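You operate a simulated robot arm through the tools that you are given. There is no shell and no other tool.

You run a simulated robot arm. Do the job below in one go: nothing can be reset, and whatever is moved stays where it is left.

JOB
Put things in order on the top of the teal-drawer bench. At the end: the brown copper stud boss stands where the round black block stood; the cream rings label block stands where the cream hand brush stood; the round black block stands where the cream rings label block stood; the cream hand brush stands on top of the beige purple-tab filter; whatever was shut is shut again. Leave all else as you found it, and nothing knocked over.

It is judged by the outcome, as a careful person would: the job done as asked, and still so three seconds after it is handed in. It fails if anything else is knocked over, pushed out of place, dropped, spilled or broken.

ROBOT AND FRAMES
A 6-joint arm with a two-finger parallel gripper, fixed in place. Base frame: the origin is at the foot of the arm, x ahead of it, y to its left, z up; the work surface is at about z = 0.784. Units: m, degrees, N and s.
With the tool pointing down near the work surface it reaches from about 0.24 to 0.64 m from the base axis. Its first joint turns from -66.0 to 66.0 degrees. Payload 2.7 kg.
The tool frame sits at the grasp point between the pads (the TCP): z along the fingers, y along the line on which they close. The tips reach 0.023 m beyond it. Largest opening 0.094 m; finger width 0.038, thickness 0.01; the body of the gripper, 0.054 by 0.096 m, starts 0.039 m behind the TCP.
Orientation is that of the tool frame in the base frame, as a unit quaternion [w, x, y, z]. With the fingers straight down and closing along the base's y, the tool's x points along the base's -x, its y along +y and its z along -z.

CONTROLS
- The arm moves only by the tool arm_command. Its argument "series" is a list that holds one entry, the list of rows, each a list of 7 numbers: the turn, a rotation vector about the base's x, y, z in units of 5 degrees (1.0 is 5 degrees), then the shift along the base's x, y, z in units of 30 mm (1.0 is 30 mm), then the finger opening in m, from 0 to 0.094. In form: [[[wx, wy, wz, tx, ty, tz, claw], ...]]. A call has 1 to 20 rows; each row shifts and turns the commanded pose from where the row before left it. A call with a number of a shift or a turn outside -1 to 1 is refused whole. Each row takes 0.2 s and may step no farther than 0.05 m and 8.6 degrees from the row before; otherwise, or with a gripper value out of range, the whole call is refused. A pose out of reach is approached as far as the arm can. The call stops where the force on the tool passes 40 N (or 10 N more than at its start, if that is more) or the arm is blocked; 0.2 s more then pass. The fingers move at their own pace (about 0.045 m/s each) and stop on an object; they squeeze with about 25 N. The grip force told is the motor's: it shows also when the fingers shut on nothing. Time passes only in rows, and 0.2 s behind the last, so rows that do not move let the fingers close. The reply holds the time, the measured pose of the TCP, the force on the tool along the base axes, the opening and the grip force, in the units named above and with some noise, with the torque about the TCP (base axes, N m) and any sound that the robot's microphone picked up, and new pictures: "pictures" is both (left out), scene, wrist or none.
- Cameras (640 x 400 px; columns grow to the right, rows downward): "scene" is fixed at [0.0677, -0.4262, 1.3978]; the picture's right is [0.84, -0.55, 0.00], its down [-0.34, -0.52, -0.79] and it looks along [0.43, 0.66, -0.62] (base axes); focal length 289 px, centre (320, 200). "wrist" rides on the gripper at [0.086, 0.016, -0.074] in the tool frame; the picture's right is [-0.18, 0.98, 0.00], its down [-0.58, -0.11, -0.81] and it looks along [-0.79, -0.15, 0.59] (tool axes); focal length 243 px, centre (320, 200). There is no depth. A picture from a camera that has moved, and an enlarged one, comes with that camera's place and axes in the base frame and with its lens.
- enlarge(camera, box): a new picture of the part [left, top, right, bottom] of that camera's present view, enlarged. It takes no simulated time.
- job_done(): hands the job in; it is judged then, once.

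Nothing tells you positions but the pictures and the camera data. Unless the task says otherwise, let go and move clear before handing in.

The tools are called after "Request:" by a JSON object that holds its "name" and its "arguments". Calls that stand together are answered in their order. arm_command: Moves the arm, as the interface text tells. Its arguments: {"type":"object","properties":{"series":{"type":"array"},"pictures":{"type":"string","enum":["both","scene","wrist","none"]}},"required":["series"]} The other tools are called the same way: enlarge (camera, box) takes an enlarged picture of a part of a camera's view; job_done () hands the job in.

At the start:

```text
t: 0.0
ee_pos: [0.4421, 0.1533, 1.0858]
tool_rot: [0.0, 0.0, 1.0, 0.0]
wrist_force: [-0.5, -0.3, 0.6]
torque: [0.01, -0.01, -0.01]
finger_gap: 0.0937
finger_force: 0.1
```

scene: 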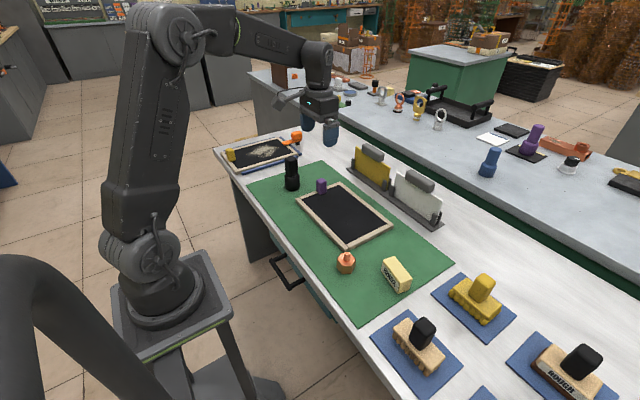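
wrist: 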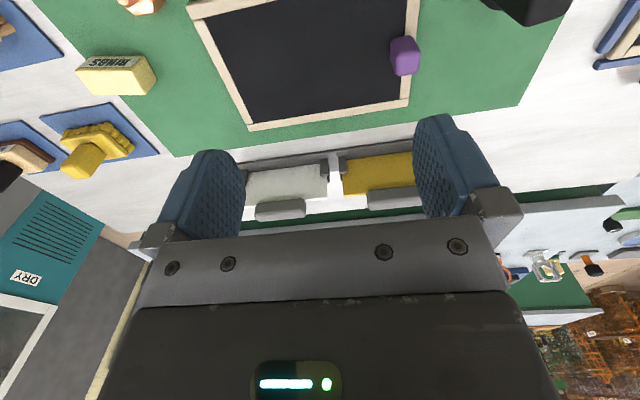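

I see a bench with a green mat, holding a black round block, a purple-tab frame, a copper stud and a RINGS block, plus brushes on blue pads to the right. I'll look closer before moving.

Request:
{"name": "enlarge", "arguments": {"camera": "scene", "box": [200, 120, 360, 220]}}

Request:
{"name": "enlarge", "arguments": {"camera": "scene", "box": [300, 220, 460, 320]}}

Request:
{"name": "enlarge", "arguments": {"camera": "scene", "box": [360, 250, 600, 400]}}

Request:
{"name": "enlarge", "arguments": {"camera": "scene", "box": [270, 160, 430, 260]}}

Request:
{"name": "enlarge", "arguments": {"camera": "wrist", "box": [0, 0, 240, 150]}}

```text
4.00 times, centred on (280, 170) of scene
camera zoom: at [0.0677, -0.4262, 1.3978], right [0.84, -0.55, 0.0], down [-0.34, -0.52, -0.79], along [0.43, 0.66, -0.62], focal length 1157 px, centre (480, 320)
```

zoom: 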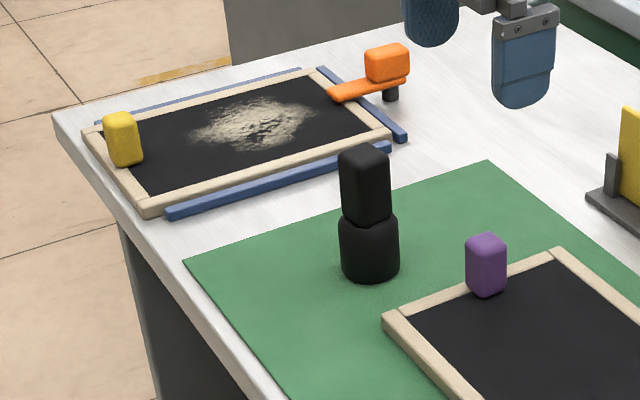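

```text
4.00 times, centred on (380, 270) of scene
camera zoom: at [0.0677, -0.4262, 1.3978], right [0.84, -0.55, 0.0], down [-0.34, -0.52, -0.79], along [0.43, 0.66, -0.62], focal length 1157 px, centre (80, -80)
```

zoom: 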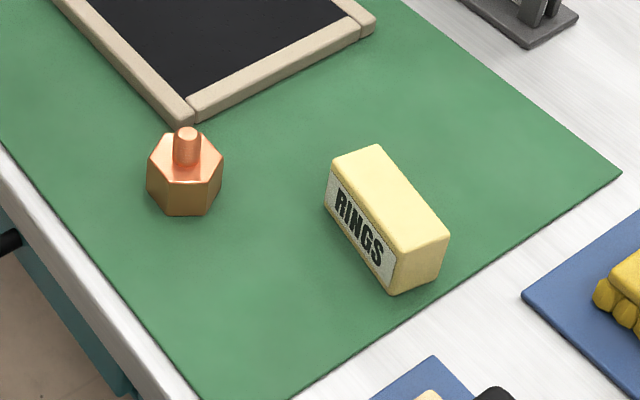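

```text
2.67 times, centred on (480, 325) of scene
camera zoom: at [0.0677, -0.4262, 1.3978], right [0.84, -0.55, 0.0], down [-0.34, -0.52, -0.79], along [0.43, 0.66, -0.62], focal length 771 px, centre (-107, -133)
```

zoom: 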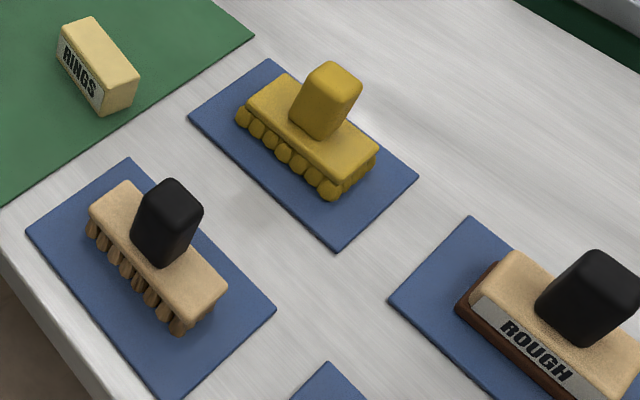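

```text
4.00 times, centred on (350, 210) of scene
camera zoom: at [0.0677, -0.4262, 1.3978], right [0.84, -0.55, 0.0], down [-0.34, -0.52, -0.79], along [0.43, 0.66, -0.62], focal length 1157 px, centre (200, 160)
```

zoom: 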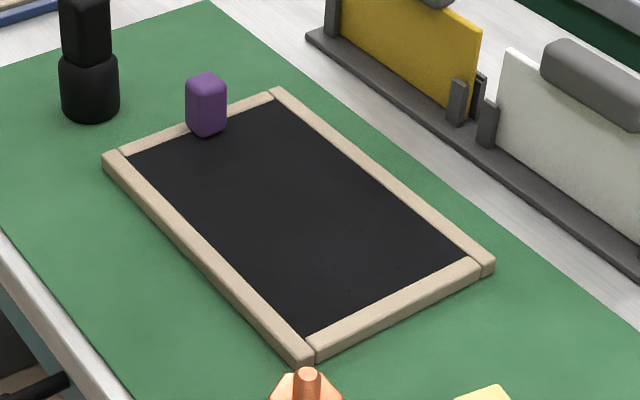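

```text
2.67 times, centred on (120, 75) of wrist
camera zoom: at [0.3541, 0.1688, 1.1599], right [0.18, 0.98, 0.0], down [0.58, -0.11, 0.81], along [0.79, -0.15, -0.59], focal length 647 px, centre (853, 533)
```

zoom: 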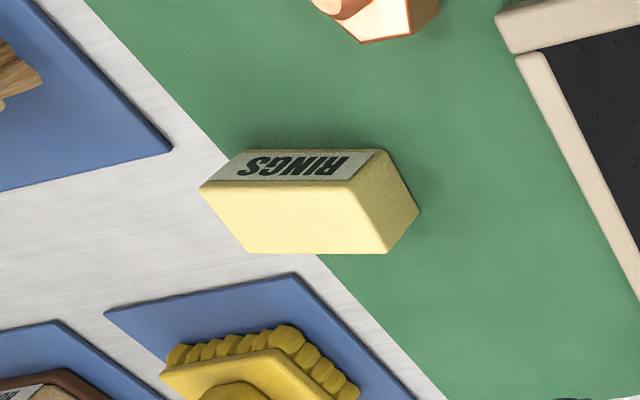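

The layout is clear. The brush is near (0.384, -0.302) on its pad, RINGS near (0.475, -0.153), copper near (0.393, -0.056), black near (0.457, 0.353), and the filter is centred near (0.52, 0.136). I'll move high over the brush first to look down at it.

Request:
{"name": "arm_command", "arguments": {"series": [[[0, 0, 0, -0.121, -0.948, -0.179, 0.094], [0, 0, 0, -0.121, -0.948, -0.179, 0.094], [0, 0, 0, -0.121, -0.948, -0.179, 0.094], [0, 0, 0, -0.121, -0.948, -0.179, 0.094], [0, 0, 0, -0.121, -0.948, -0.179, 0.094], [0, 0, 0, -0.121, -0.948, -0.179, 0.094], [0, 0, 0, -0.121, -0.948, -0.179, 0.094], [0, 0, 0, -0.121, -0.948, -0.179, 0.094], [0, 0, 0, -0.121, -0.948, -0.179, 0.094], [0, 0, 0, -0.121, -0.948, -0.179, 0.094], [0, 0, 0, -0.121, -0.948, -0.179, 0.094], [0, 0, 0, -0.121, -0.948, -0.179, 0.094], [0, 0, 0, -0.121, -0.948, -0.179, 0.094], [0, 0, 0, -0.121, -0.948, -0.179, 0.094], [0, 0, 0, -0.121, -0.948, -0.179, 0.094], [0, 0, 0, -0.121, -0.948, -0.179, 0.094]]]}}

```text
t: 3.4
ee_pos: [0.3842, -0.3045, 0.9991]
tool_rot: [0.0, 0.0, 1.0, 0.0]
wrist_force: [0.2, -0.7, -0.2]
torque: [0.02, -0.02, -0.01]
finger_gap: 0.0943
finger_force: 0.1
camera wrist: at [0.2959, -0.2879, 1.0735], right [0.18, 0.98, 0.0], down [0.58, -0.11, 0.81], along [0.79, -0.15, -0.59], focal length 243 px, centre (320, 200)
```

scene: 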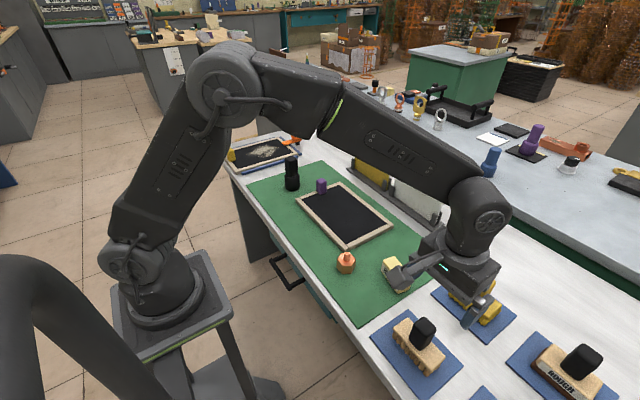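
wrist: 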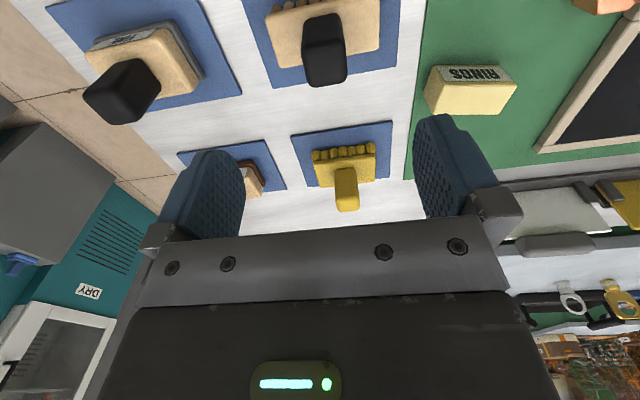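

The gripper is over the brush. I'll enlarge both views to fix the handle position and height.

Request:
{"name": "enlarge", "arguments": {"camera": "wrist", "box": [240, 0, 400, 100]}}

Request:
{"name": "enlarge", "arguments": {"camera": "scene", "box": [370, 300, 480, 400]}}

```text
4.00 times, centred on (320, 50) of wrist
camera zoom: at [0.2959, -0.2879, 1.0735], right [0.18, 0.98, 0.0], down [0.58, -0.11, 0.81], along [0.79, -0.15, -0.59], focal length 970 px, centre (320, 800)
```

zoom: 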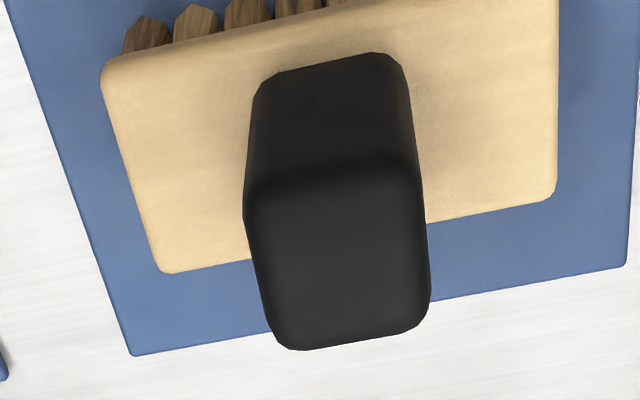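

```text
4.00 times, centred on (425, 350) of scene
camera zoom: at [0.0677, -0.4262, 1.3978], right [0.84, -0.55, 0.0], down [-0.34, -0.52, -0.79], along [0.43, 0.66, -0.62], focal length 1157 px, centre (-100, -400)
```

zoom: 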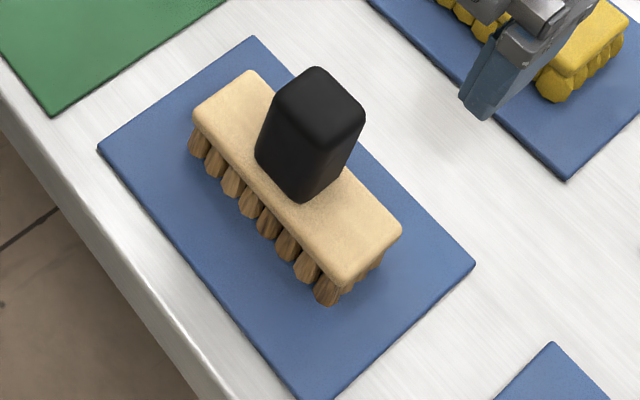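

The plate spans x 0.364–0.406 and y -0.35 to -0.25, with its top near z 0.815. The handle is 34 mm wide in y with its top near z 0.875. I'll descend part way around the handle and check the pose.

Request:
{"name": "arm_command", "arguments": {"series": [[[0, 0, 0, 0, 0.05, -0.85, 0.094], [0, 0, 0, 0, 0.05, -0.85, 0.094], [0, 0, 0, 0, 0, -0.85, 0.094], [0, 0, 0, 0, 0, -0.85, 0.094], [0, 0, 0, 0, 0, 0, 0.094]]]}}

```text
t: 4.6
ee_pos: [0.3828, -0.2975, 0.8963]
tool_rot: [-0.001, 0.0, 1.0, 0.001]
wrist_force: [0.9, 0.1, -0.3]
torque: [0.0, 0.04, 0.01]
finger_gap: 0.094
finger_force: 0.1
camera wrist: at [0.2958, -0.2825, 0.9704], right [0.18, 0.98, 0.0], down [0.58, -0.11, 0.81], along [0.79, -0.15, -0.59], focal length 243 px, centre (320, 200)
```

scene: 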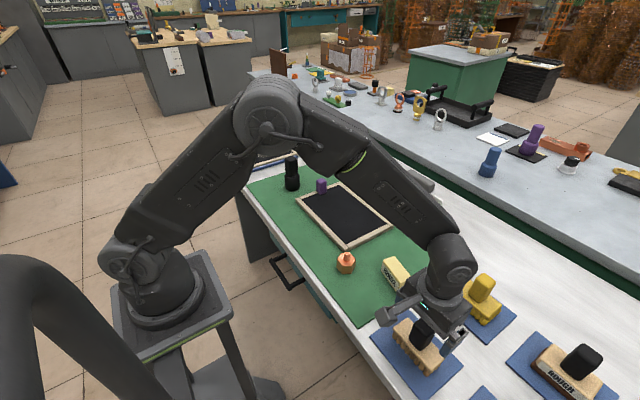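
wrist: 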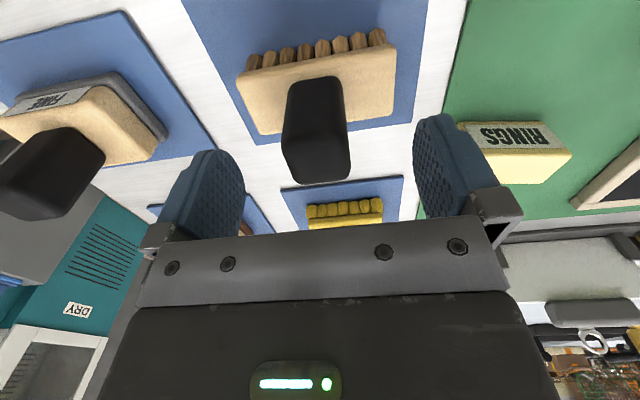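

The handle is centred between the fingers. I'll go down to grasp height and close.

Request:
{"name": "arm_command", "arguments": {"series": [[[0, 0, 0, 0, -0.02, -0.57, 0.094], [0, 0, 0, 0, -0.02, -0.57, 0.094], [0, 0, 0, 0, 0, -0.57, 0.094], [0, 0, 0, 0, 0, 0, 0.06], [0, 0, 0, 0, 0, 0, 0.02], [0, 0, 0, 0, 0, 0, 0.02], [0, 0, 0, 0, 0, 0, 0.02], [0, 0, 0, 0, 0, 0, 0.02]]]}}

```text
t: 6.4
ee_pos: [0.3845, -0.298, 0.8461]
tool_rot: [0.0, 0.0, 1.0, 0.0]
wrist_force: [0.1, -2.2, 1.8]
torque: [0.1, -0.01, 0.02]
finger_gap: 0.034
finger_force: 25.2
camera wrist: at [0.2965, -0.2832, 0.92], right [0.18, 0.98, 0.0], down [0.58, -0.11, 0.81], along [0.79, -0.15, -0.59], focal length 243 px, centre (320, 200)
```

scene: 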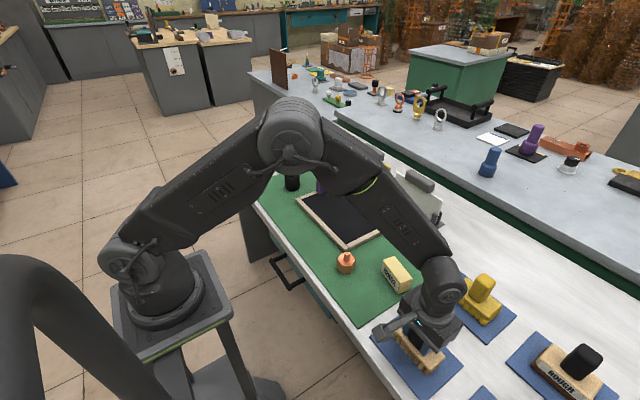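
wrist: 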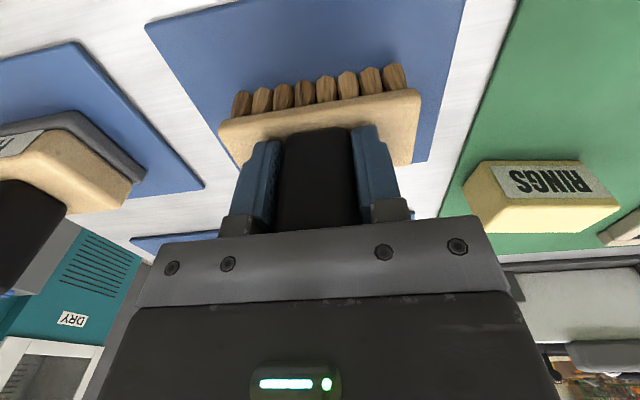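

Gripped at 34 mm, as expected. I'll lift 0.12 m and carry the brush to above the filter centre.

Request:
{"name": "arm_command", "arguments": {"series": [[[0, 0, 0, 0, 0, 0.5, 0.02], [0, 0, 0, 0, 0, 1, 0.02], [0, 0, 0, 0, 0, 1, 0.02], [0, 0, 0, 0, 0, 1, 0.02], [0, 0, 0, 0, 0, 0.5, 0.02]]]}}

Request:
{"name": "arm_command", "arguments": {"series": [[[0, 0, 0, 0.15, 0.5, 0, 0.02], [0, 0, 0, 0.307, 0.969, 0, 0.02], [0, 0, 0, 0.307, 0.969, 0, 0.02], [0, 0, 0, 0.307, 0.969, 0, 0.02], [0, 0, 0, 0.307, 0.969, 0, 0.02], [0, 0, 0, 0.307, 0.969, 0, 0.02], [0, 0, 0, 0.307, 0.969, 0, 0.02], [0, 0, 0, 0.307, 0.969, 0, 0.02], [0, 0, 0, 0.307, 0.969, 0, 0.02], [0, 0, 0, 0.307, 0.969, 0, 0.02], [0, 0, 0, 0.307, 0.969, 0, 0.02], [0, 0, 0, 0.307, 0.969, 0, 0.02], [0, 0, 0, 0.307, 0.969, 0, 0.02], [0, 0, 0, 0.307, 0.969, 0, 0.02], [0, 0, 0, 0.307, 0.969, 0, 0.02], [0, 0, 0, 0.15, 0.469, 0, 0.02], [0, 0, 0, 0, 0, 0, 0.02]]]}}

```text
t: 7.6
ee_pos: [0.3845, -0.2982, 0.966]
tool_rot: [0.0, 0.0, 1.0, 0.0]
wrist_force: [-0.3, 0.0, -1.3]
torque: [0.01, -0.01, -0.02]
finger_gap: 0.0339
finger_force: 24.8
camera wrist: at [0.2969, -0.2821, 1.0401], right [0.18, 0.98, 0.0], down [0.58, -0.11, 0.81], along [0.79, -0.15, -0.59], focal length 243 px, centre (320, 200)
```

scene: 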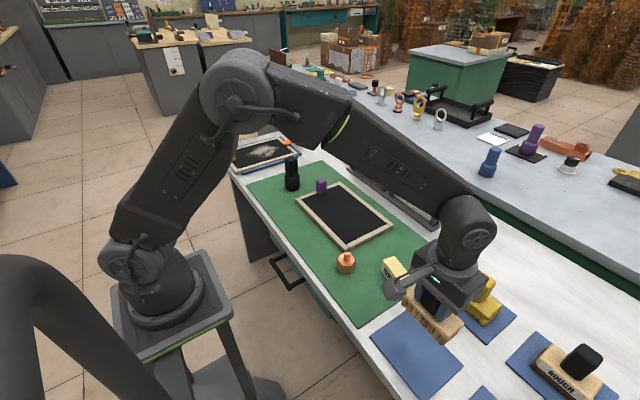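
wrist: 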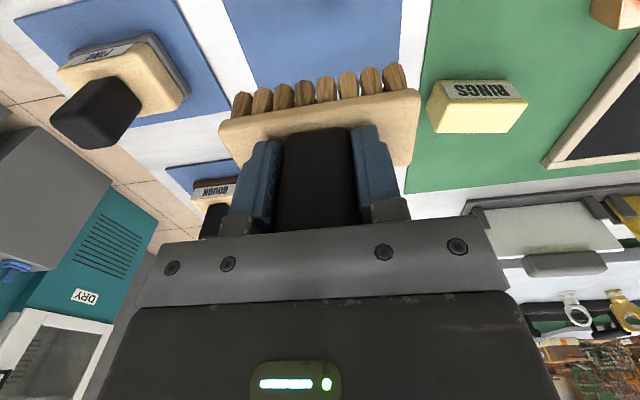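

```text
t: 11.2
ee_pos: [0.5218, 0.1368, 0.9638]
tool_rot: [0.0, 0.0, 1.0, -0.001]
wrist_force: [0.1, -0.3, -2.2]
torque: [-0.01, -0.02, 0.02]
finger_gap: 0.0338
finger_force: 25.2
camera wrist: at [0.4352, 0.1535, 1.0393], right [0.18, 0.98, 0.0], down [0.58, -0.11, 0.81], along [0.79, -0.15, -0.59], focal length 243 px, centre (320, 200)
```

scene: 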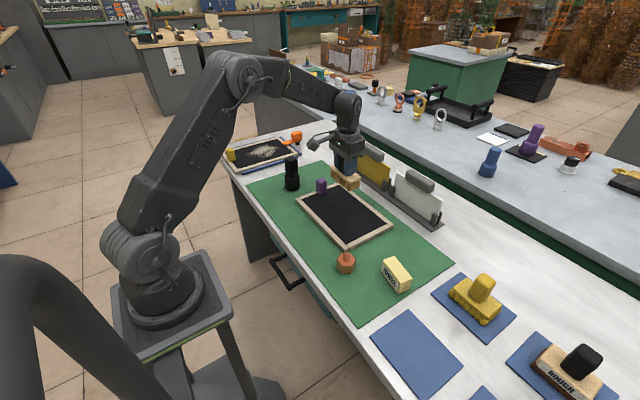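
wrist: 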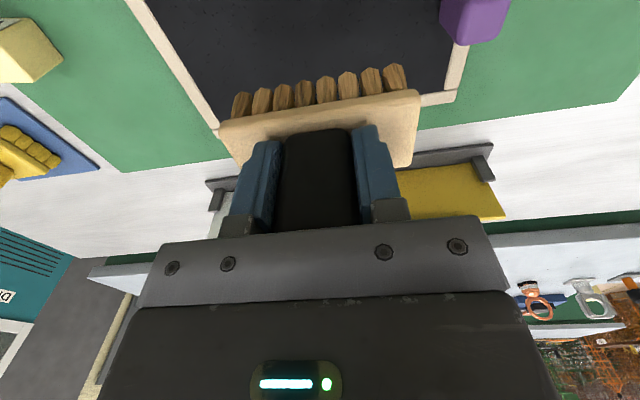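

The brush is above the filter centre and clear of the rails. I'll lower it most of the way and then go gently.

Request:
{"name": "arm_command", "arguments": {"series": [[[0, 0, 0, 0, 0, -0.7, 0.02], [0, 0, 0, 0, 0, -0.9, 0.02], [0, 0, 0, 0, 0, -0.9, 0.02], [0, 0, 0, 0, 0, -0.5, 0.02], [0, 0, 0, 0, 0, -0.3, 0.02], [0, 0, 0, 0, 0, 0, 0.02]]]}}

Request:
{"name": "enlarge", "arguments": {"camera": "scene", "box": [270, 140, 430, 240]}}

```text
t: 12.6
ee_pos: [0.5209, 0.1376, 0.8673]
tool_rot: [0.0, 0.0, 1.0, 0.001]
wrist_force: [-0.3, -0.1, -1.2]
torque: [0.02, 0.0, -0.01]
finger_gap: 0.0339
finger_force: 25.1
camera wrist: at [0.4342, 0.1536, 0.9413], right [0.18, 0.98, 0.0], down [0.58, -0.11, 0.81], along [0.79, -0.15, -0.59], focal length 243 px, centre (320, 200)
```

scene: 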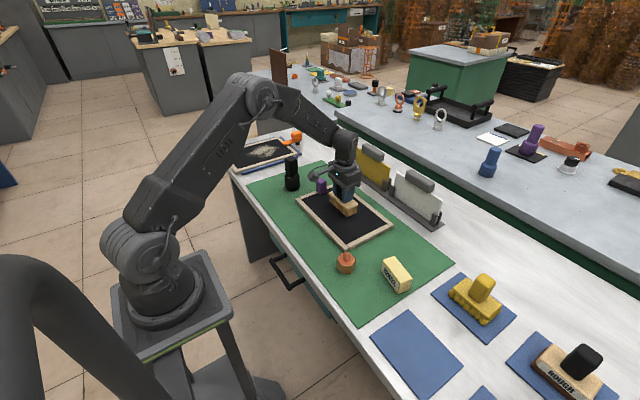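
wrist: 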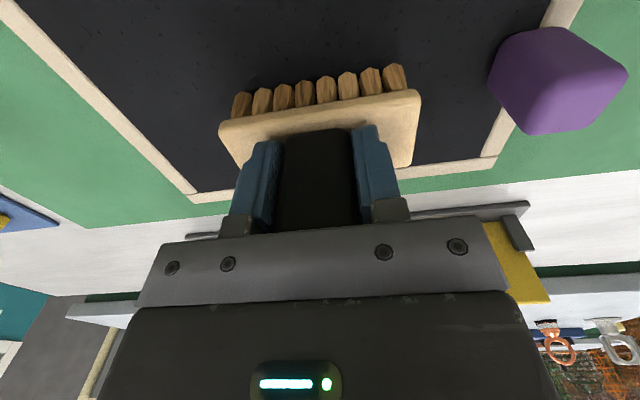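

```text
4.00 times, centred on (350, 190) of scene
camera zoom: at [0.0677, -0.4262, 1.3978], right [0.84, -0.55, 0.0], down [-0.34, -0.52, -0.79], along [0.43, 0.66, -0.62], focal length 1157 px, centre (200, 240)
```

zoom: 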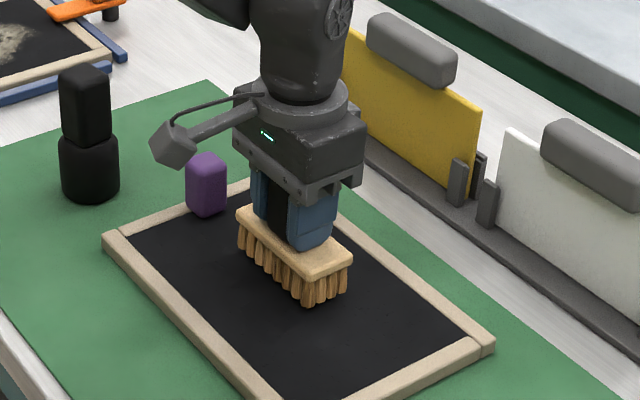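

Hanging just above the mesh. I'll lower in 2 mm steps and watch the force.

Request:
{"name": "arm_command", "arguments": {"series": [[[0, 0, 0, 0, 0, -0.07, 0.02], [0, 0, 0, 0, 0, -0.07, 0.02], [0, 0, 0, 0, 0, -0.07, 0.02], [0, 0, 0, 0, 0, 0, 0.02]]], "pictures": "none"}}

Request:
{"name": "arm_command", "arguments": {"series": [[[0, 0, 0, 0, 0, -0.07, 0.02], [0, 0, 0, 0, 0, -0.07, 0.02], [0, 0, 0, 0, 0, 0, 0.02]]], "pictures": "none"}}

```text
t: 13.6
ee_pos: [0.5219, 0.1372, 0.8607]
tool_rot: [0.0, 0.0, 1.0, 0.0]
wrist_force: [0.2, -1.1, -2.1]
torque: [-0.03, 0.02, -0.01]
finger_gap: 0.0339
finger_force: 25.3
```

```text
t: 14.4
ee_pos: [0.5221, 0.1378, 0.861]
tool_rot: [0.002, -0.001, 1.0, 0.0]
wrist_force: [-14.2, -1.4, 32.9]
torque: [-0.24, 0.93, -0.06]
finger_gap: 0.0338
finger_force: 24.5
```

Contact is at TCP z≈0.861. I'll back off the preload and then release.

Request:
{"name": "arm_command", "arguments": {"series": [[[0, 0, 0, 0, 0, 0.1, 0.02], [0, 0, 0, 0, 0, 0, 0.02]]]}}

Request:
{"name": "enlarge", "arguments": {"camera": "scene", "box": [270, 140, 430, 240]}}

```text
t: 15.0
ee_pos: [0.5207, 0.1372, 0.8605]
tool_rot: [0.001, -0.001, 1.0, 0.0]
wrist_force: [-1.0, 2.9, 11.3]
torque: [-0.09, -0.01, 0.03]
finger_gap: 0.0335
finger_force: 25.0
camera wrist: at [0.4352, 0.1529, 0.9337], right [0.18, 0.98, 0.0], down [0.58, -0.11, 0.81], along [0.79, -0.15, -0.59], focal length 243 px, centre (320, 200)
```

scene: 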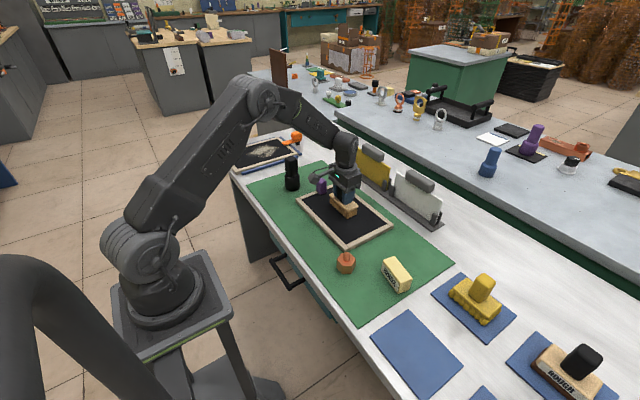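
wrist: 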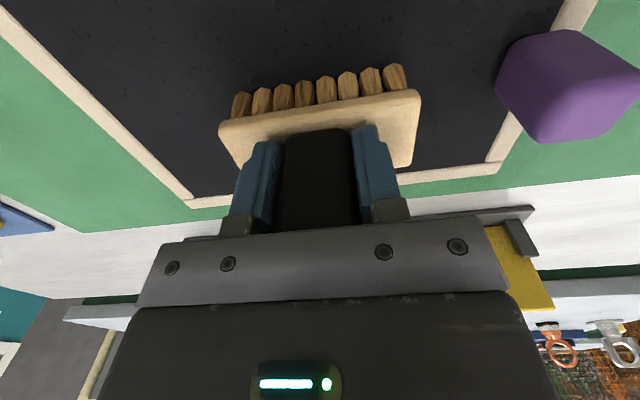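

```text
4.00 times, centred on (350, 190) of scene
camera zoom: at [0.0675, -0.4261, 1.3978], right [0.84, -0.55, 0.0], down [-0.34, -0.52, -0.79], along [0.43, 0.66, -0.62], focal length 1157 px, centre (200, 240)
```

zoom: 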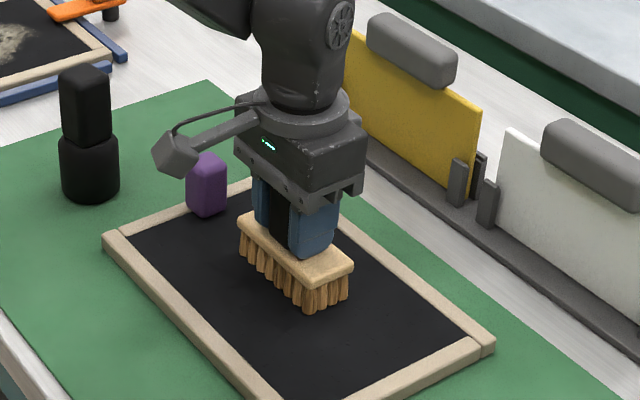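

The brush sits flat on the filter with a light preload. I'll open, rise straight up, and look.

Request:
{"name": "arm_command", "arguments": {"series": [[[0, 0, 0, 0, 0, 0.03, 0.04], [0, 0, 0, 0, 0, 0, 0.05], [0, 0, 0, 0, 0, 0, 0.08], [0, 0, 0, 0, 0, 0, 0.08], [0, 0, 0, 0, 0, 0.4, 0.08], [0, 0, 0, 0, 0, 0.8, 0.08], [0, 0, 0, 0, 0, 1, 0.08], [0, 0, 0, 0, 0, 1, 0.08], [0, 0, 0, 0, 0, 0.8, 0.08]]]}}

Request:
{"name": "enlarge", "arguments": {"camera": "scene", "box": [270, 140, 430, 240]}}

```text
t: 17.0
ee_pos: [0.5225, 0.1367, 0.9814]
tool_rot: [0.0, 0.0, 1.0, 0.0]
wrist_force: [0.5, -0.2, 0.3]
torque: [-0.03, -0.02, 0.05]
finger_gap: 0.0804
finger_force: 0.1
camera wrist: at [0.4344, 0.1534, 1.0552], right [0.18, 0.98, 0.0], down [0.58, -0.11, 0.81], along [0.79, -0.15, -0.59], focal length 243 px, centre (320, 200)
```

scene: 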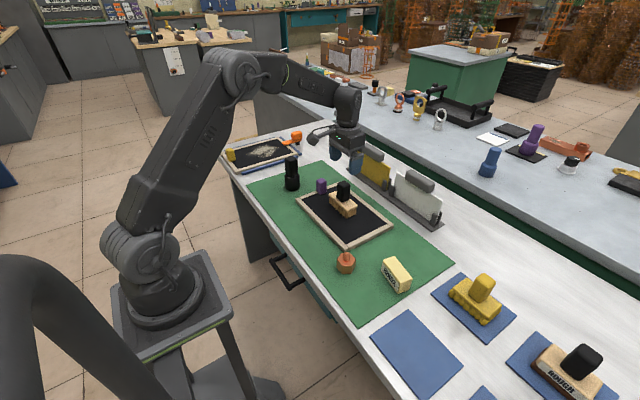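
wrist: 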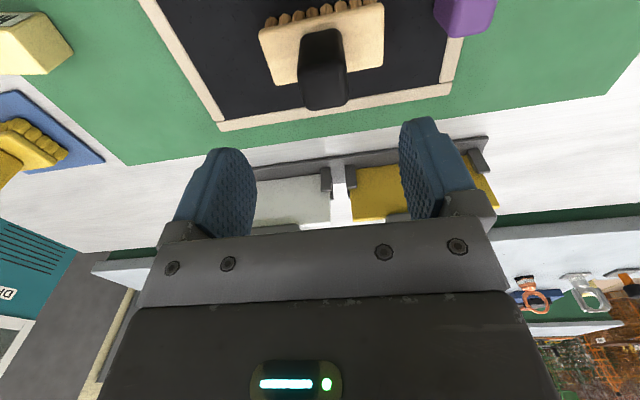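

```text
4.00 times, centred on (350, 190) of scene
camera zoom: at [0.0677, -0.4262, 1.3978], right [0.84, -0.55, 0.0], down [-0.34, -0.52, -0.79], along [0.43, 0.66, -0.62], focal length 1157 px, centre (200, 240)
```

zoom: 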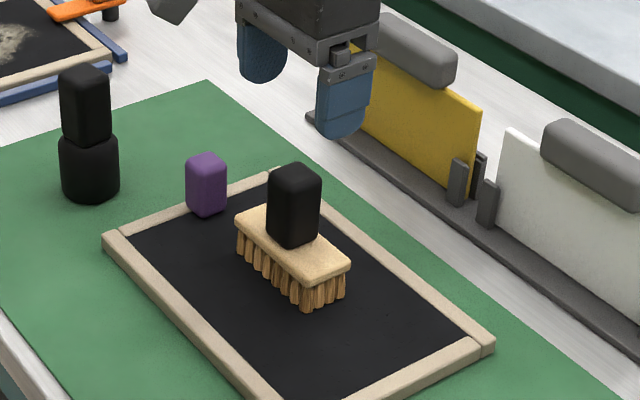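

The brush stands on the filter and nothing else moved. Next is the RINGS block, so I'll turn the tool -90° to grip across its narrow side while moving above it.

Request:
{"name": "arm_command", "arguments": {"series": [[[0, 0, -1, -0.087, -0.535, 0, 0.08], [0, 0, -1, -0.087, -0.535, 0, 0.08], [0, 0, -1, -0.087, -0.535, 0, 0.08], [0, 0, -1, -0.087, -0.535, 0, 0.08], [0, 0, -1, -0.087, -0.535, 0, 0.08], [0, 0, -1, -0.087, -0.535, 0, 0.08], [0, 0, -1, -0.087, -0.535, 0, 0.08], [0, 0, -1, -0.087, -0.535, 0, 0.08], [0, 0, -1, -0.087, -0.535, 0, 0.08], [0, 0, -1, -0.087, -0.535, 0, 0.08], [0, 0, -1, -0.087, -0.535, 0, 0.08], [0, 0, -1, -0.087, -0.535, 0, 0.08], [0, 0, -1, -0.087, -0.535, 0, 0.08], [0, 0, -1, -0.087, -0.535, 0, 0.08], [0, 0, -1, -0.087, -0.535, 0, 0.08], [0, 0, -1, -0.087, -0.535, 0, 0.08], [0, 0, -1, -0.087, -0.535, 0, 0.08], [0, 0, -1, -0.087, -0.535, 0, 0.08], [0, 0, 0, 0, 0, 0, 0.08]]]}}

Request:
{"name": "enlarge", "arguments": {"camera": "wrist", "box": [240, 0, 400, 100]}}

```text
t: 21.0
ee_pos: [0.4747, -0.1544, 0.9818]
tool_rot: [0.0, 0.707, 0.707, 0.0]
wrist_force: [-0.3, 0.1, 0.3]
torque: [0.01, -0.01, -0.01]
finger_gap: 0.0798
finger_force: 0.1
camera wrist: at [0.4902, -0.067, 1.0549], right [0.98, -0.19, 0.0], down [-0.11, -0.58, 0.81], along [-0.15, -0.79, -0.59], focal length 243 px, centre (320, 200)
```

scene: 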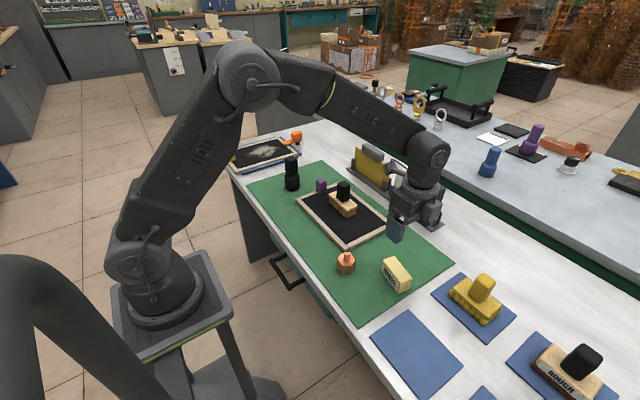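
wrist: 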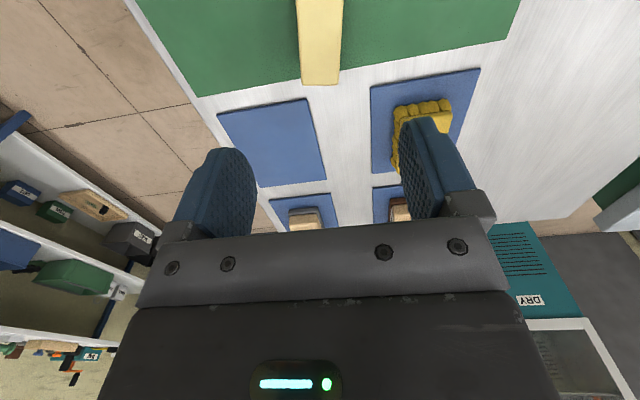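

```text
4.00 times, centred on (320, 50) of wrist
camera zoom: at [0.4902, -0.067, 1.0549], right [0.98, -0.19, 0.0], down [-0.11, -0.58, 0.81], along [-0.15, -0.79, -0.59], focal length 970 px, centre (320, 800)
```

zoom: 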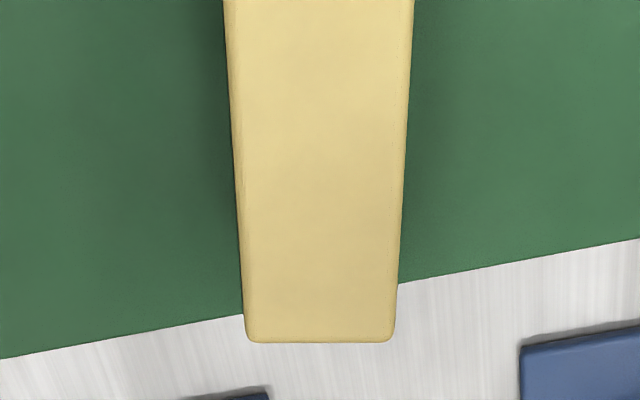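

The RINGS block is turned about -10.7°, centred near (0.474, -0.1545), 37 mm wide with its top near z 0.822. I'll match its yaw and descend to grasp it.

Request:
{"name": "arm_command", "arguments": {"series": [[[0, 0, -1, 0, -0.03, -0.9, 0.08], [0, 0, -1, 0, -0.03, -0.9, 0.08], [0, 0, -0.14, -0.03, 0, -0.9, 0.08], [0, 0, 0, 0, 0, -0.9, 0.08], [0, 0, 0, 0, 0, -0.9, 0.08], [0, 0, 0, 0, 0, 0, 0.08]]]}}

Request:
{"name": "enlarge", "arguments": {"camera": "wrist", "box": [160, 0, 480, 200]}}

Request:
{"name": "enlarge", "arguments": {"camera": "scene", "box": [320, 200, 480, 300]}}

```text
t: 22.4
ee_pos: [0.4735, -0.1544, 0.8434]
tool_rot: [0.0, 0.77, 0.638, 0.001]
wrist_force: [-0.8, 0.2, 0.3]
torque: [-0.01, 0.0, 0.0]
finger_gap: 0.0802
finger_force: 0.1
camera wrist: at [0.5043, -0.0721, 0.9177], right [0.93, -0.36, 0.0], down [-0.22, -0.55, 0.81], along [-0.29, -0.75, -0.59], focal length 243 px, centre (320, 200)
```

scene: 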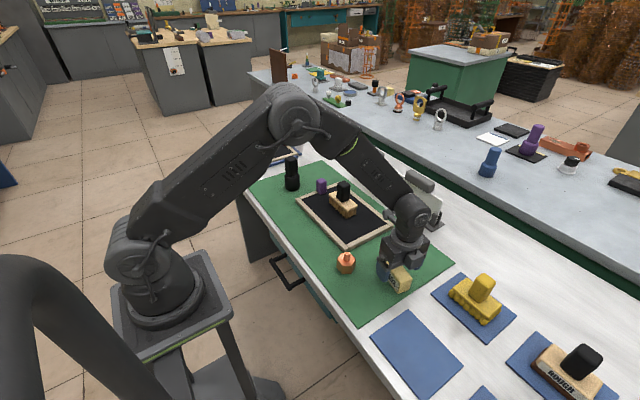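
wrist: 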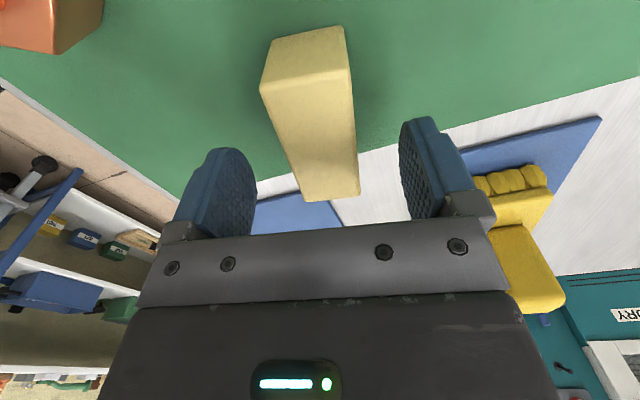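

```text
2.00 times, centred on (320, 100) of wrist
camera zoom: at [0.5043, -0.0721, 0.9177], right [0.93, -0.36, 0.0], down [-0.22, -0.55, 0.81], along [-0.29, -0.75, -0.59], focal length 485 px, centre (320, 400)
```

zoom: 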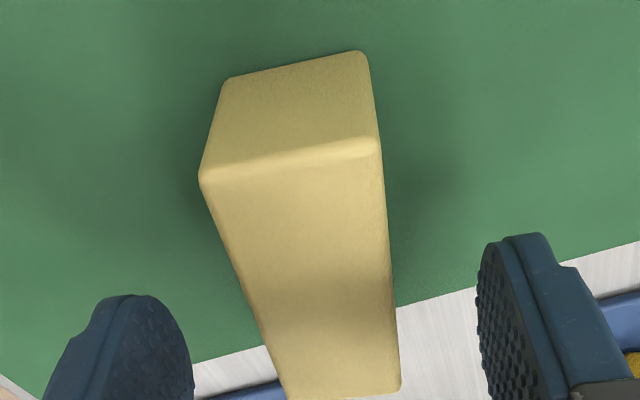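

```text
4.00 times, centred on (400, 250) of scene
camera zoom: at [0.0677, -0.4262, 1.3978], right [0.84, -0.55, 0.0], down [-0.34, -0.52, -0.79], along [0.43, 0.66, -0.62], focal length 1157 px, centre (0, 0)
```

zoom: 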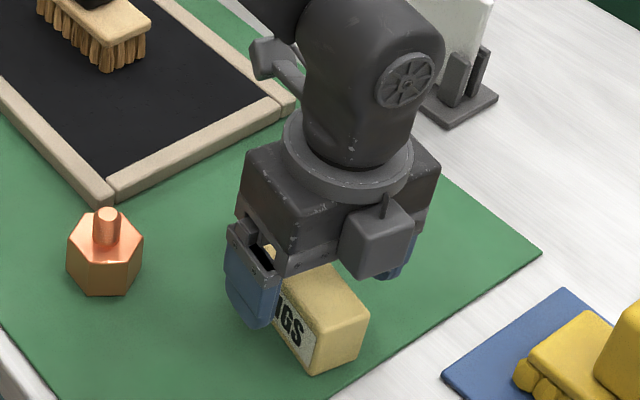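

The block is centred and aligned between the fingers. I'll go down the last 30 mm and close.

Request:
{"name": "arm_command", "arguments": {"series": [[[0, 0, 0, 0, 0.02, -0.5, 0.08], [0, 0, 0, 0, 0.02, -0.5, 0.08], [0, 0, 0, 0, 0, 0, 0.05], [0, 0, 0, 0, 0, 0, 0.02], [0, 0, 0, 0, 0, 0, 0.02], [0, 0, 0, 0, 0, 0, 0.02], [0, 0, 0, 0, 0, 0, 0.02]]]}}

```text
t: 24.0
ee_pos: [0.4729, -0.1532, 0.8145]
tool_rot: [0.001, 0.77, 0.638, 0.001]
wrist_force: [0.0, -0.3, 0.3]
torque: [0.02, -0.01, 0.0]
finger_gap: 0.0358
finger_force: 25.1
camera wrist: at [0.5034, -0.0715, 0.8882], right [0.93, -0.36, 0.0], down [-0.22, -0.55, 0.81], along [-0.29, -0.75, -0.59], focal length 243 px, centre (320, 200)
```

scene: 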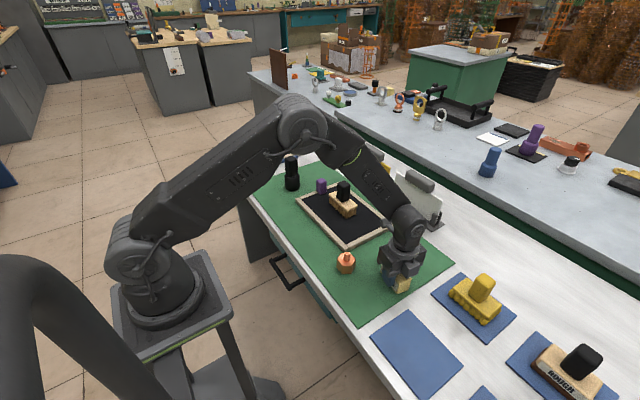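
wrist: 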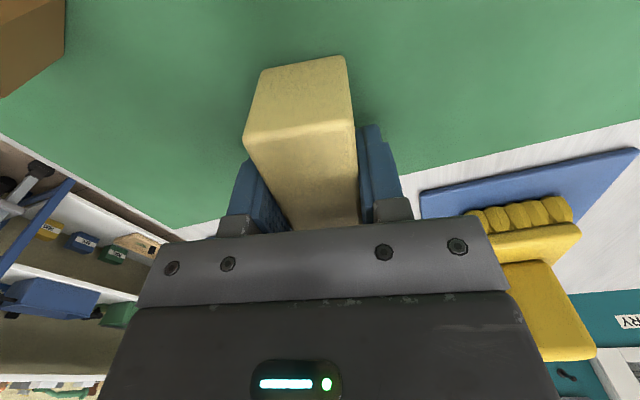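

Gripped at 36 mm. I'll lift, then carry the block over to the empty pad's brush spot while squaring its yaw.

Request:
{"name": "arm_command", "arguments": {"series": [[[0, 0, 0, 0, 0, 0.6, 0.02], [0, 0, 0, 0, 0, 1, 0.02], [0, 0, 0, 0, 0, 1, 0.02], [0, 0, 0, 0, 0, 0.4, 0.02], [0, 0, 0.357, -0.4956, -0.814, 0, 0.02], [0, 0, 0.357, -0.4956, -0.814, 0, 0.02], [0, 0, 0.357, -0.4956, -0.814, 0, 0.02], [0, 0, 0.357, -0.4956, -0.814, 0, 0.02], [0, 0, 0.357, -0.4956, -0.814, 0, 0.02], [0, 0, 0.355, -0.4956, -0.814, 0, 0.02], [0, 0, 0, 0, 0, 0, 0.02]]]}}

Request:
{"name": "enlarge", "arguments": {"camera": "scene", "box": [340, 280, 500, 380]}}

```text
t: 26.4
ee_pos: [0.3852, -0.3002, 0.9056]
tool_rot: [0.0, 0.707, 0.708, 0.0]
wrist_force: [-0.5, 0.7, -0.8]
torque: [0.02, -0.03, 0.01]
finger_gap: 0.0357
finger_force: 24.9
camera wrist: at [0.4003, -0.2145, 0.9798], right [0.98, -0.18, 0.0], down [-0.11, -0.58, 0.81], along [-0.15, -0.79, -0.59], focal length 243 px, centre (320, 200)
```

scene: 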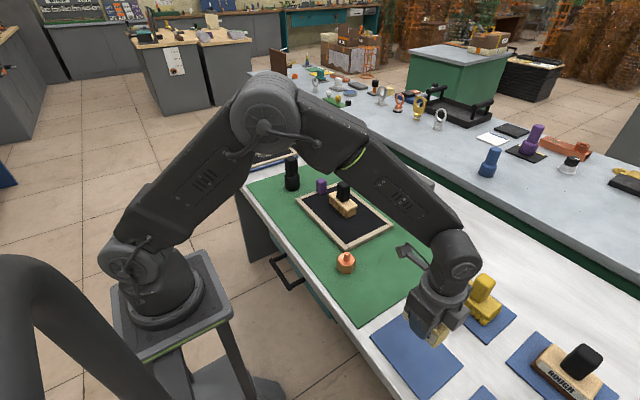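
wrist: 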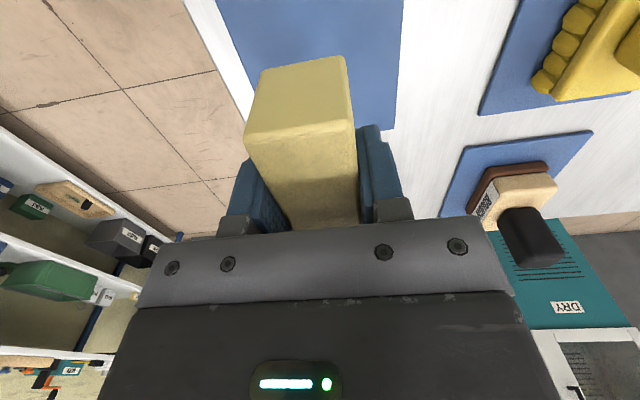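

```text
4.00 times, centred on (420, 330) of scene
camera zoom: at [0.0677, -0.4262, 1.3978], right [0.84, -0.55, 0.0], down [-0.34, -0.52, -0.79], along [0.43, 0.66, -0.62], focal length 1157 px, centre (-80, -320)
```

zoom: 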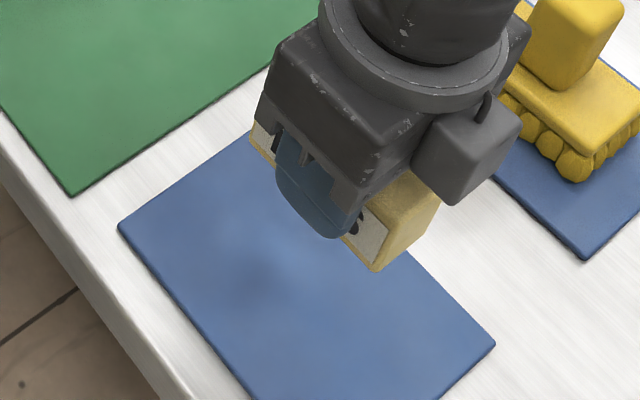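

Over the pad at the brush's old spot. I'll lower near to the surface, then in small steps.

Request:
{"name": "arm_command", "arguments": {"series": [[[0, 0, 0, 0, 0, -0.9, 0.02], [0, 0, 0, 0, 0, -0.9, 0.02], [0, 0, 0, 0, 0, -0.6, 0.02], [0, 0, 0, 0, 0, -0.4, 0.02], [0, 0, 0, 0, 0, 0, 0.02]]], "pictures": "none"}}

Request:
{"name": "arm_command", "arguments": {"series": [[[0, 0, 0, 0, 0, -0.06, 0.02], [0, 0, 0, 0, 0, 0, 0.02]]], "pictures": "none"}}

Request:
{"name": "arm_command", "arguments": {"series": [[[0, 0, 0, 0, 0, -0.06, 0.02], [0, 0, 0, 0, 0, 0, 0.02]]], "pictures": "scene"}}

```text
t: 27.6
ee_pos: [0.384, -0.2998, 0.8203]
tool_rot: [0.001, 0.707, 0.707, 0.001]
wrist_force: [0.5, -0.3, 0.1]
torque: [0.0, 0.03, -0.03]
finger_gap: 0.0356
finger_force: 24.8
```

```text
t: 28.2
ee_pos: [0.3844, -0.2992, 0.8191]
tool_rot: [0.0, 0.707, 0.707, -0.001]
wrist_force: [-0.9, 0.0, -0.1]
torque: [0.02, -0.01, -0.02]
finger_gap: 0.0354
finger_force: 25.1
```

```text
t: 28.8
ee_pos: [0.3841, -0.3007, 0.8174]
tool_rot: [0.0, 0.707, 0.708, 0.0]
wrist_force: [-0.7, 0.1, -1.1]
torque: [-0.04, 0.0, -0.01]
finger_gap: 0.0354
finger_force: 25.3
```

scene: 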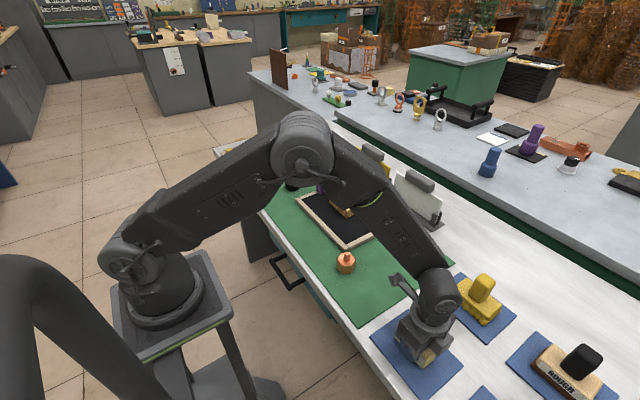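

No contact yet at TCP 0.8174, so I'll keep stepping down.

Request:
{"name": "arm_command", "arguments": {"series": [[[0, 0, 0, 0, 0, -0.06, 0.02], [0, 0, 0, 0, 0, 0, 0.02]]], "pictures": "none"}}

Request:
{"name": "arm_command", "arguments": {"series": [[[0, 0, 0, 0, 0, -0.04, 0.02], [0, 0, 0, 0, 0, 0, 0.02]]], "pictures": "none"}}

```text
t: 29.4
ee_pos: [0.3848, -0.3008, 0.8161]
tool_rot: [0.0, 0.707, 0.707, 0.0]
wrist_force: [-2.3, 0.1, 6.6]
torque: [0.09, 0.1, 0.03]
finger_gap: 0.0356
finger_force: 24.8
```

```text
t: 30.0
ee_pos: [0.385, -0.2999, 0.8154]
tool_rot: [0.001, 0.707, 0.707, 0.001]
wrist_force: [-2.3, 3.8, 20.7]
torque: [0.44, 0.13, 0.02]
finger_gap: 0.0358
finger_force: 24.8
```

It's seated. I'll ease the preload off, release, and rise.

Request:
{"name": "arm_command", "arguments": {"series": [[[0, 0, 0, 0, 0, 0.03, 0.02], [0, 0, 0, 0, 0, 0, 0.042], [0, 0, 0, 0, 0, 0, 0.06], [0, 0, 0, 0, 0, 0, 0.08], [0, 0, 0, 0, 0, 0, 0.08], [0, 0, 0, 0, 0, 0.5, 0.08], [0, 0, 0, 0, 0, 1, 0.08], [0, 0, 0, 0, 0, 1, 0.08], [0, 0, 0, 0, 0, 1, 0.08], [0, 0, 0, 0, 0, 1, 0.08], [0, 0, 0, 0, 0, 1, 0.08]]]}}

Request:
{"name": "enlarge", "arguments": {"camera": "scene", "box": [340, 280, 500, 380]}}

```text
t: 32.4
ee_pos: [0.3828, -0.3005, 0.9794]
tool_rot: [0.0, 0.708, 0.706, 0.001]
wrist_force: [-0.2, 0.9, 0.3]
torque: [-0.01, 0.0, 0.02]
finger_gap: 0.0802
finger_force: 0.1
camera wrist: at [0.399, -0.2143, 1.0527], right [0.98, -0.18, 0.0], down [-0.11, -0.58, 0.81], along [-0.15, -0.79, -0.59], focal length 243 px, centre (320, 200)
```

scene: 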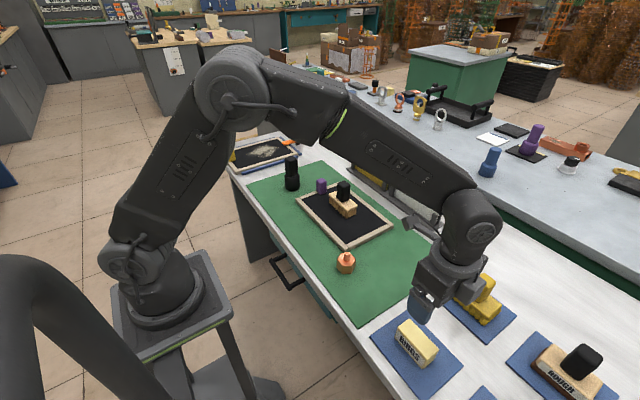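
wrist: 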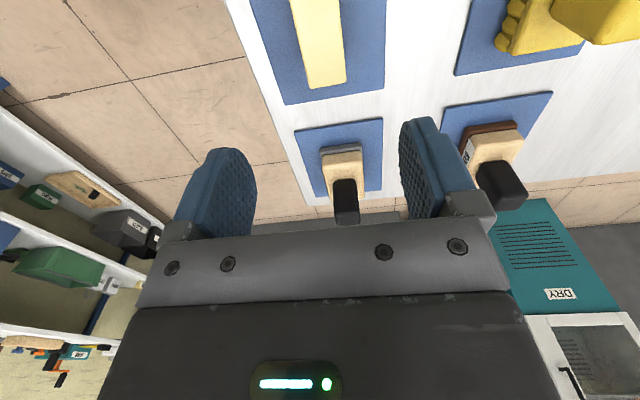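

```text
4.00 times, centred on (420, 330) of scene
camera zoom: at [0.0677, -0.4262, 1.3978], right [0.84, -0.55, 0.0], down [-0.34, -0.52, -0.79], along [0.43, 0.66, -0.62], focal length 1157 px, centre (-80, -320)
```

zoom: 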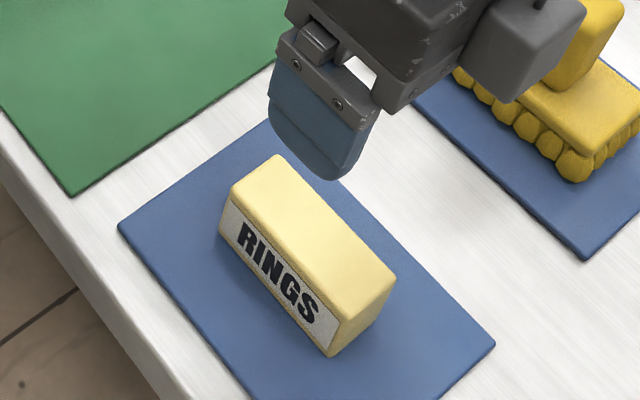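

RINGS stands upright on the pad where the brush was. Next I'll move over the black round block, turning the tool back to yaw 0.

Request:
{"name": "arm_command", "arguments": {"series": [[[0, 0, 0.9, 0.12, 0.95, 0.08, 0.08], [0, 0, 0.9, 0.12, 0.95, 0.08, 0.08], [0, 0, 0.9, 0.12, 0.95, 0.08, 0.08], [0, 0, 0.9, 0.12, 0.95, 0.08, 0.08], [0, 0, 0.9, 0.12, 0.95, 0.08, 0.08], [0, 0, 0.9, 0.12, 0.95, 0.08, 0.08], [0, 0, 0.9, 0.12, 0.95, 0.08, 0.08], [0, 0, 0.9, 0.12, 0.95, 0.08, 0.08], [0, 0, 0.9, 0.12, 0.95, 0.08, 0.08], [0, 0, 0.9, 0.12, 0.95, 0.08, 0.08], [0, 0, 0.9, 0.12, 0.95, 0.08, 0.08], [0, 0, 0.9, 0.12, 0.95, 0.08, 0.08], [0, 0, 0.9, 0.12, 0.95, 0.08, 0.08], [0, 0, 0.9, 0.12, 0.95, 0.08, 0.08], [0, 0, 0.9, 0.12, 0.95, 0.08, 0.08], [0, 0, 0.9, 0.12, 0.95, 0.08, 0.08], [0, 0, 0.9, 0.12, 0.95, 0.08, 0.08], [0, 0, 0.9, 0.12, 0.95, 0.08, 0.08], [0, 0, 0.9, 0.12, 0.95, 0.08, 0.08], [0, 0, 0.9, 0.12, 0.95, 0.08, 0.08]]], "pictures": "none"}}

Request:
{"name": "arm_command", "arguments": {"series": [[[0, 0, 0, 0, 0.92, 0, 0.094], [0, 0, 0, 0, 0.92, 0, 0.094], [0, 0, 0, 0, 0.92, 0, 0.094], [0, 0, 0, 0, 0, 0, 0.094]]]}}

Request:
{"name": "enlarge", "arguments": {"camera": "wrist", "box": [240, 0, 400, 100]}}

Request:
{"name": "enlarge", "arguments": {"camera": "scene", "box": [260, 130, 340, 180]}}

```text
t: 36.6
ee_pos: [0.4553, 0.2709, 1.0292]
tool_rot: [0.0, -0.001, 1.0, -0.001]
wrist_force: [0.8, 0.5, -0.8]
torque: [-0.01, 0.01, -0.05]
finger_gap: 0.0798
finger_force: 0.2
```

```text
t: 37.6
ee_pos: [0.4579, 0.3538, 1.0286]
tool_rot: [0.001, 0.0, 1.0, 0.0]
wrist_force: [1.1, -0.7, -0.2]
torque: [-0.02, 0.02, 0.0]
finger_gap: 0.0941
finger_force: 0.1
camera wrist: at [0.3706, 0.3697, 1.1023], right [0.18, 0.98, 0.0], down [0.58, -0.11, 0.81], along [0.79, -0.15, -0.59], focal length 243 px, centre (320, 200)
```

scene: 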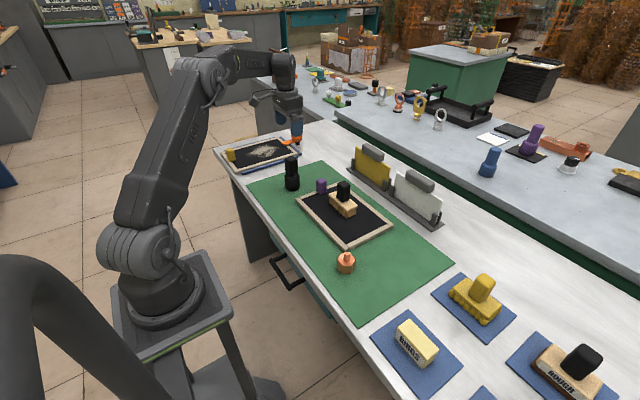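
wrist: 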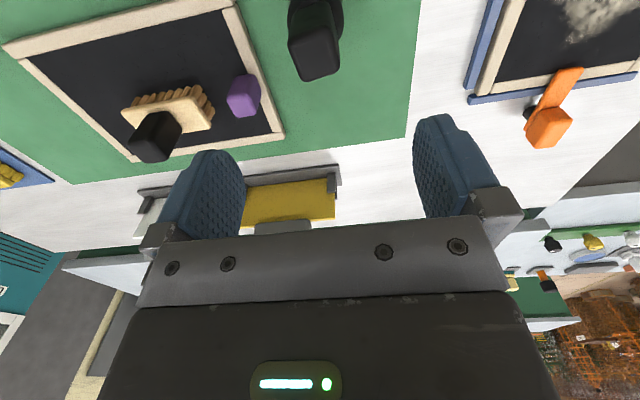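

```text
4.00 times, centred on (320, 50) of wrist
camera zoom: at [0.3706, 0.3697, 1.1023], right [0.18, 0.98, 0.0], down [0.58, -0.11, 0.81], along [0.79, -0.15, -0.59], focal length 970 px, centre (320, 800)
```

zoom: 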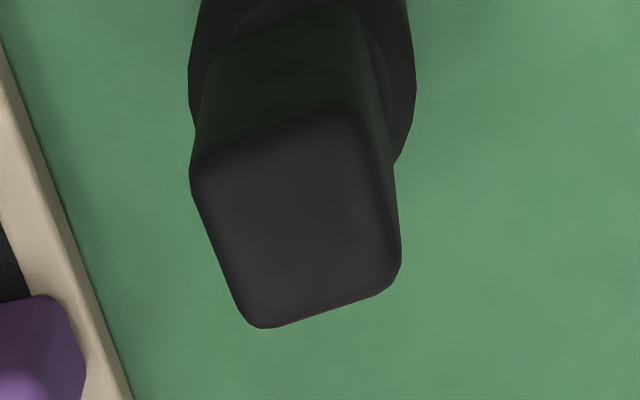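

```text
8.00 times, centred on (300, 155) of scene
camera zoom: at [0.0677, -0.4262, 1.3978], right [0.84, -0.55, 0.0], down [-0.34, -0.52, -0.79], along [0.43, 0.66, -0.62], focal length 2314 px, centre (480, 560)
```

zoom: 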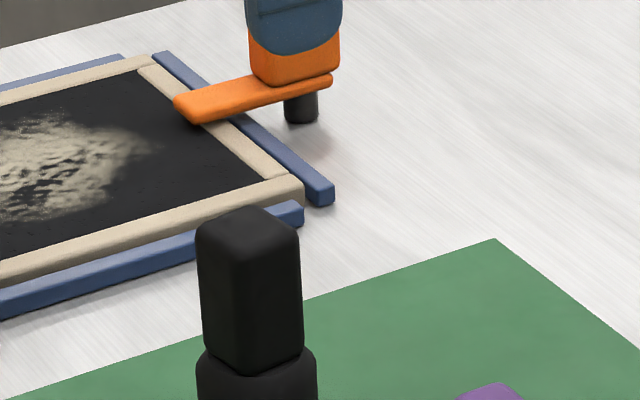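

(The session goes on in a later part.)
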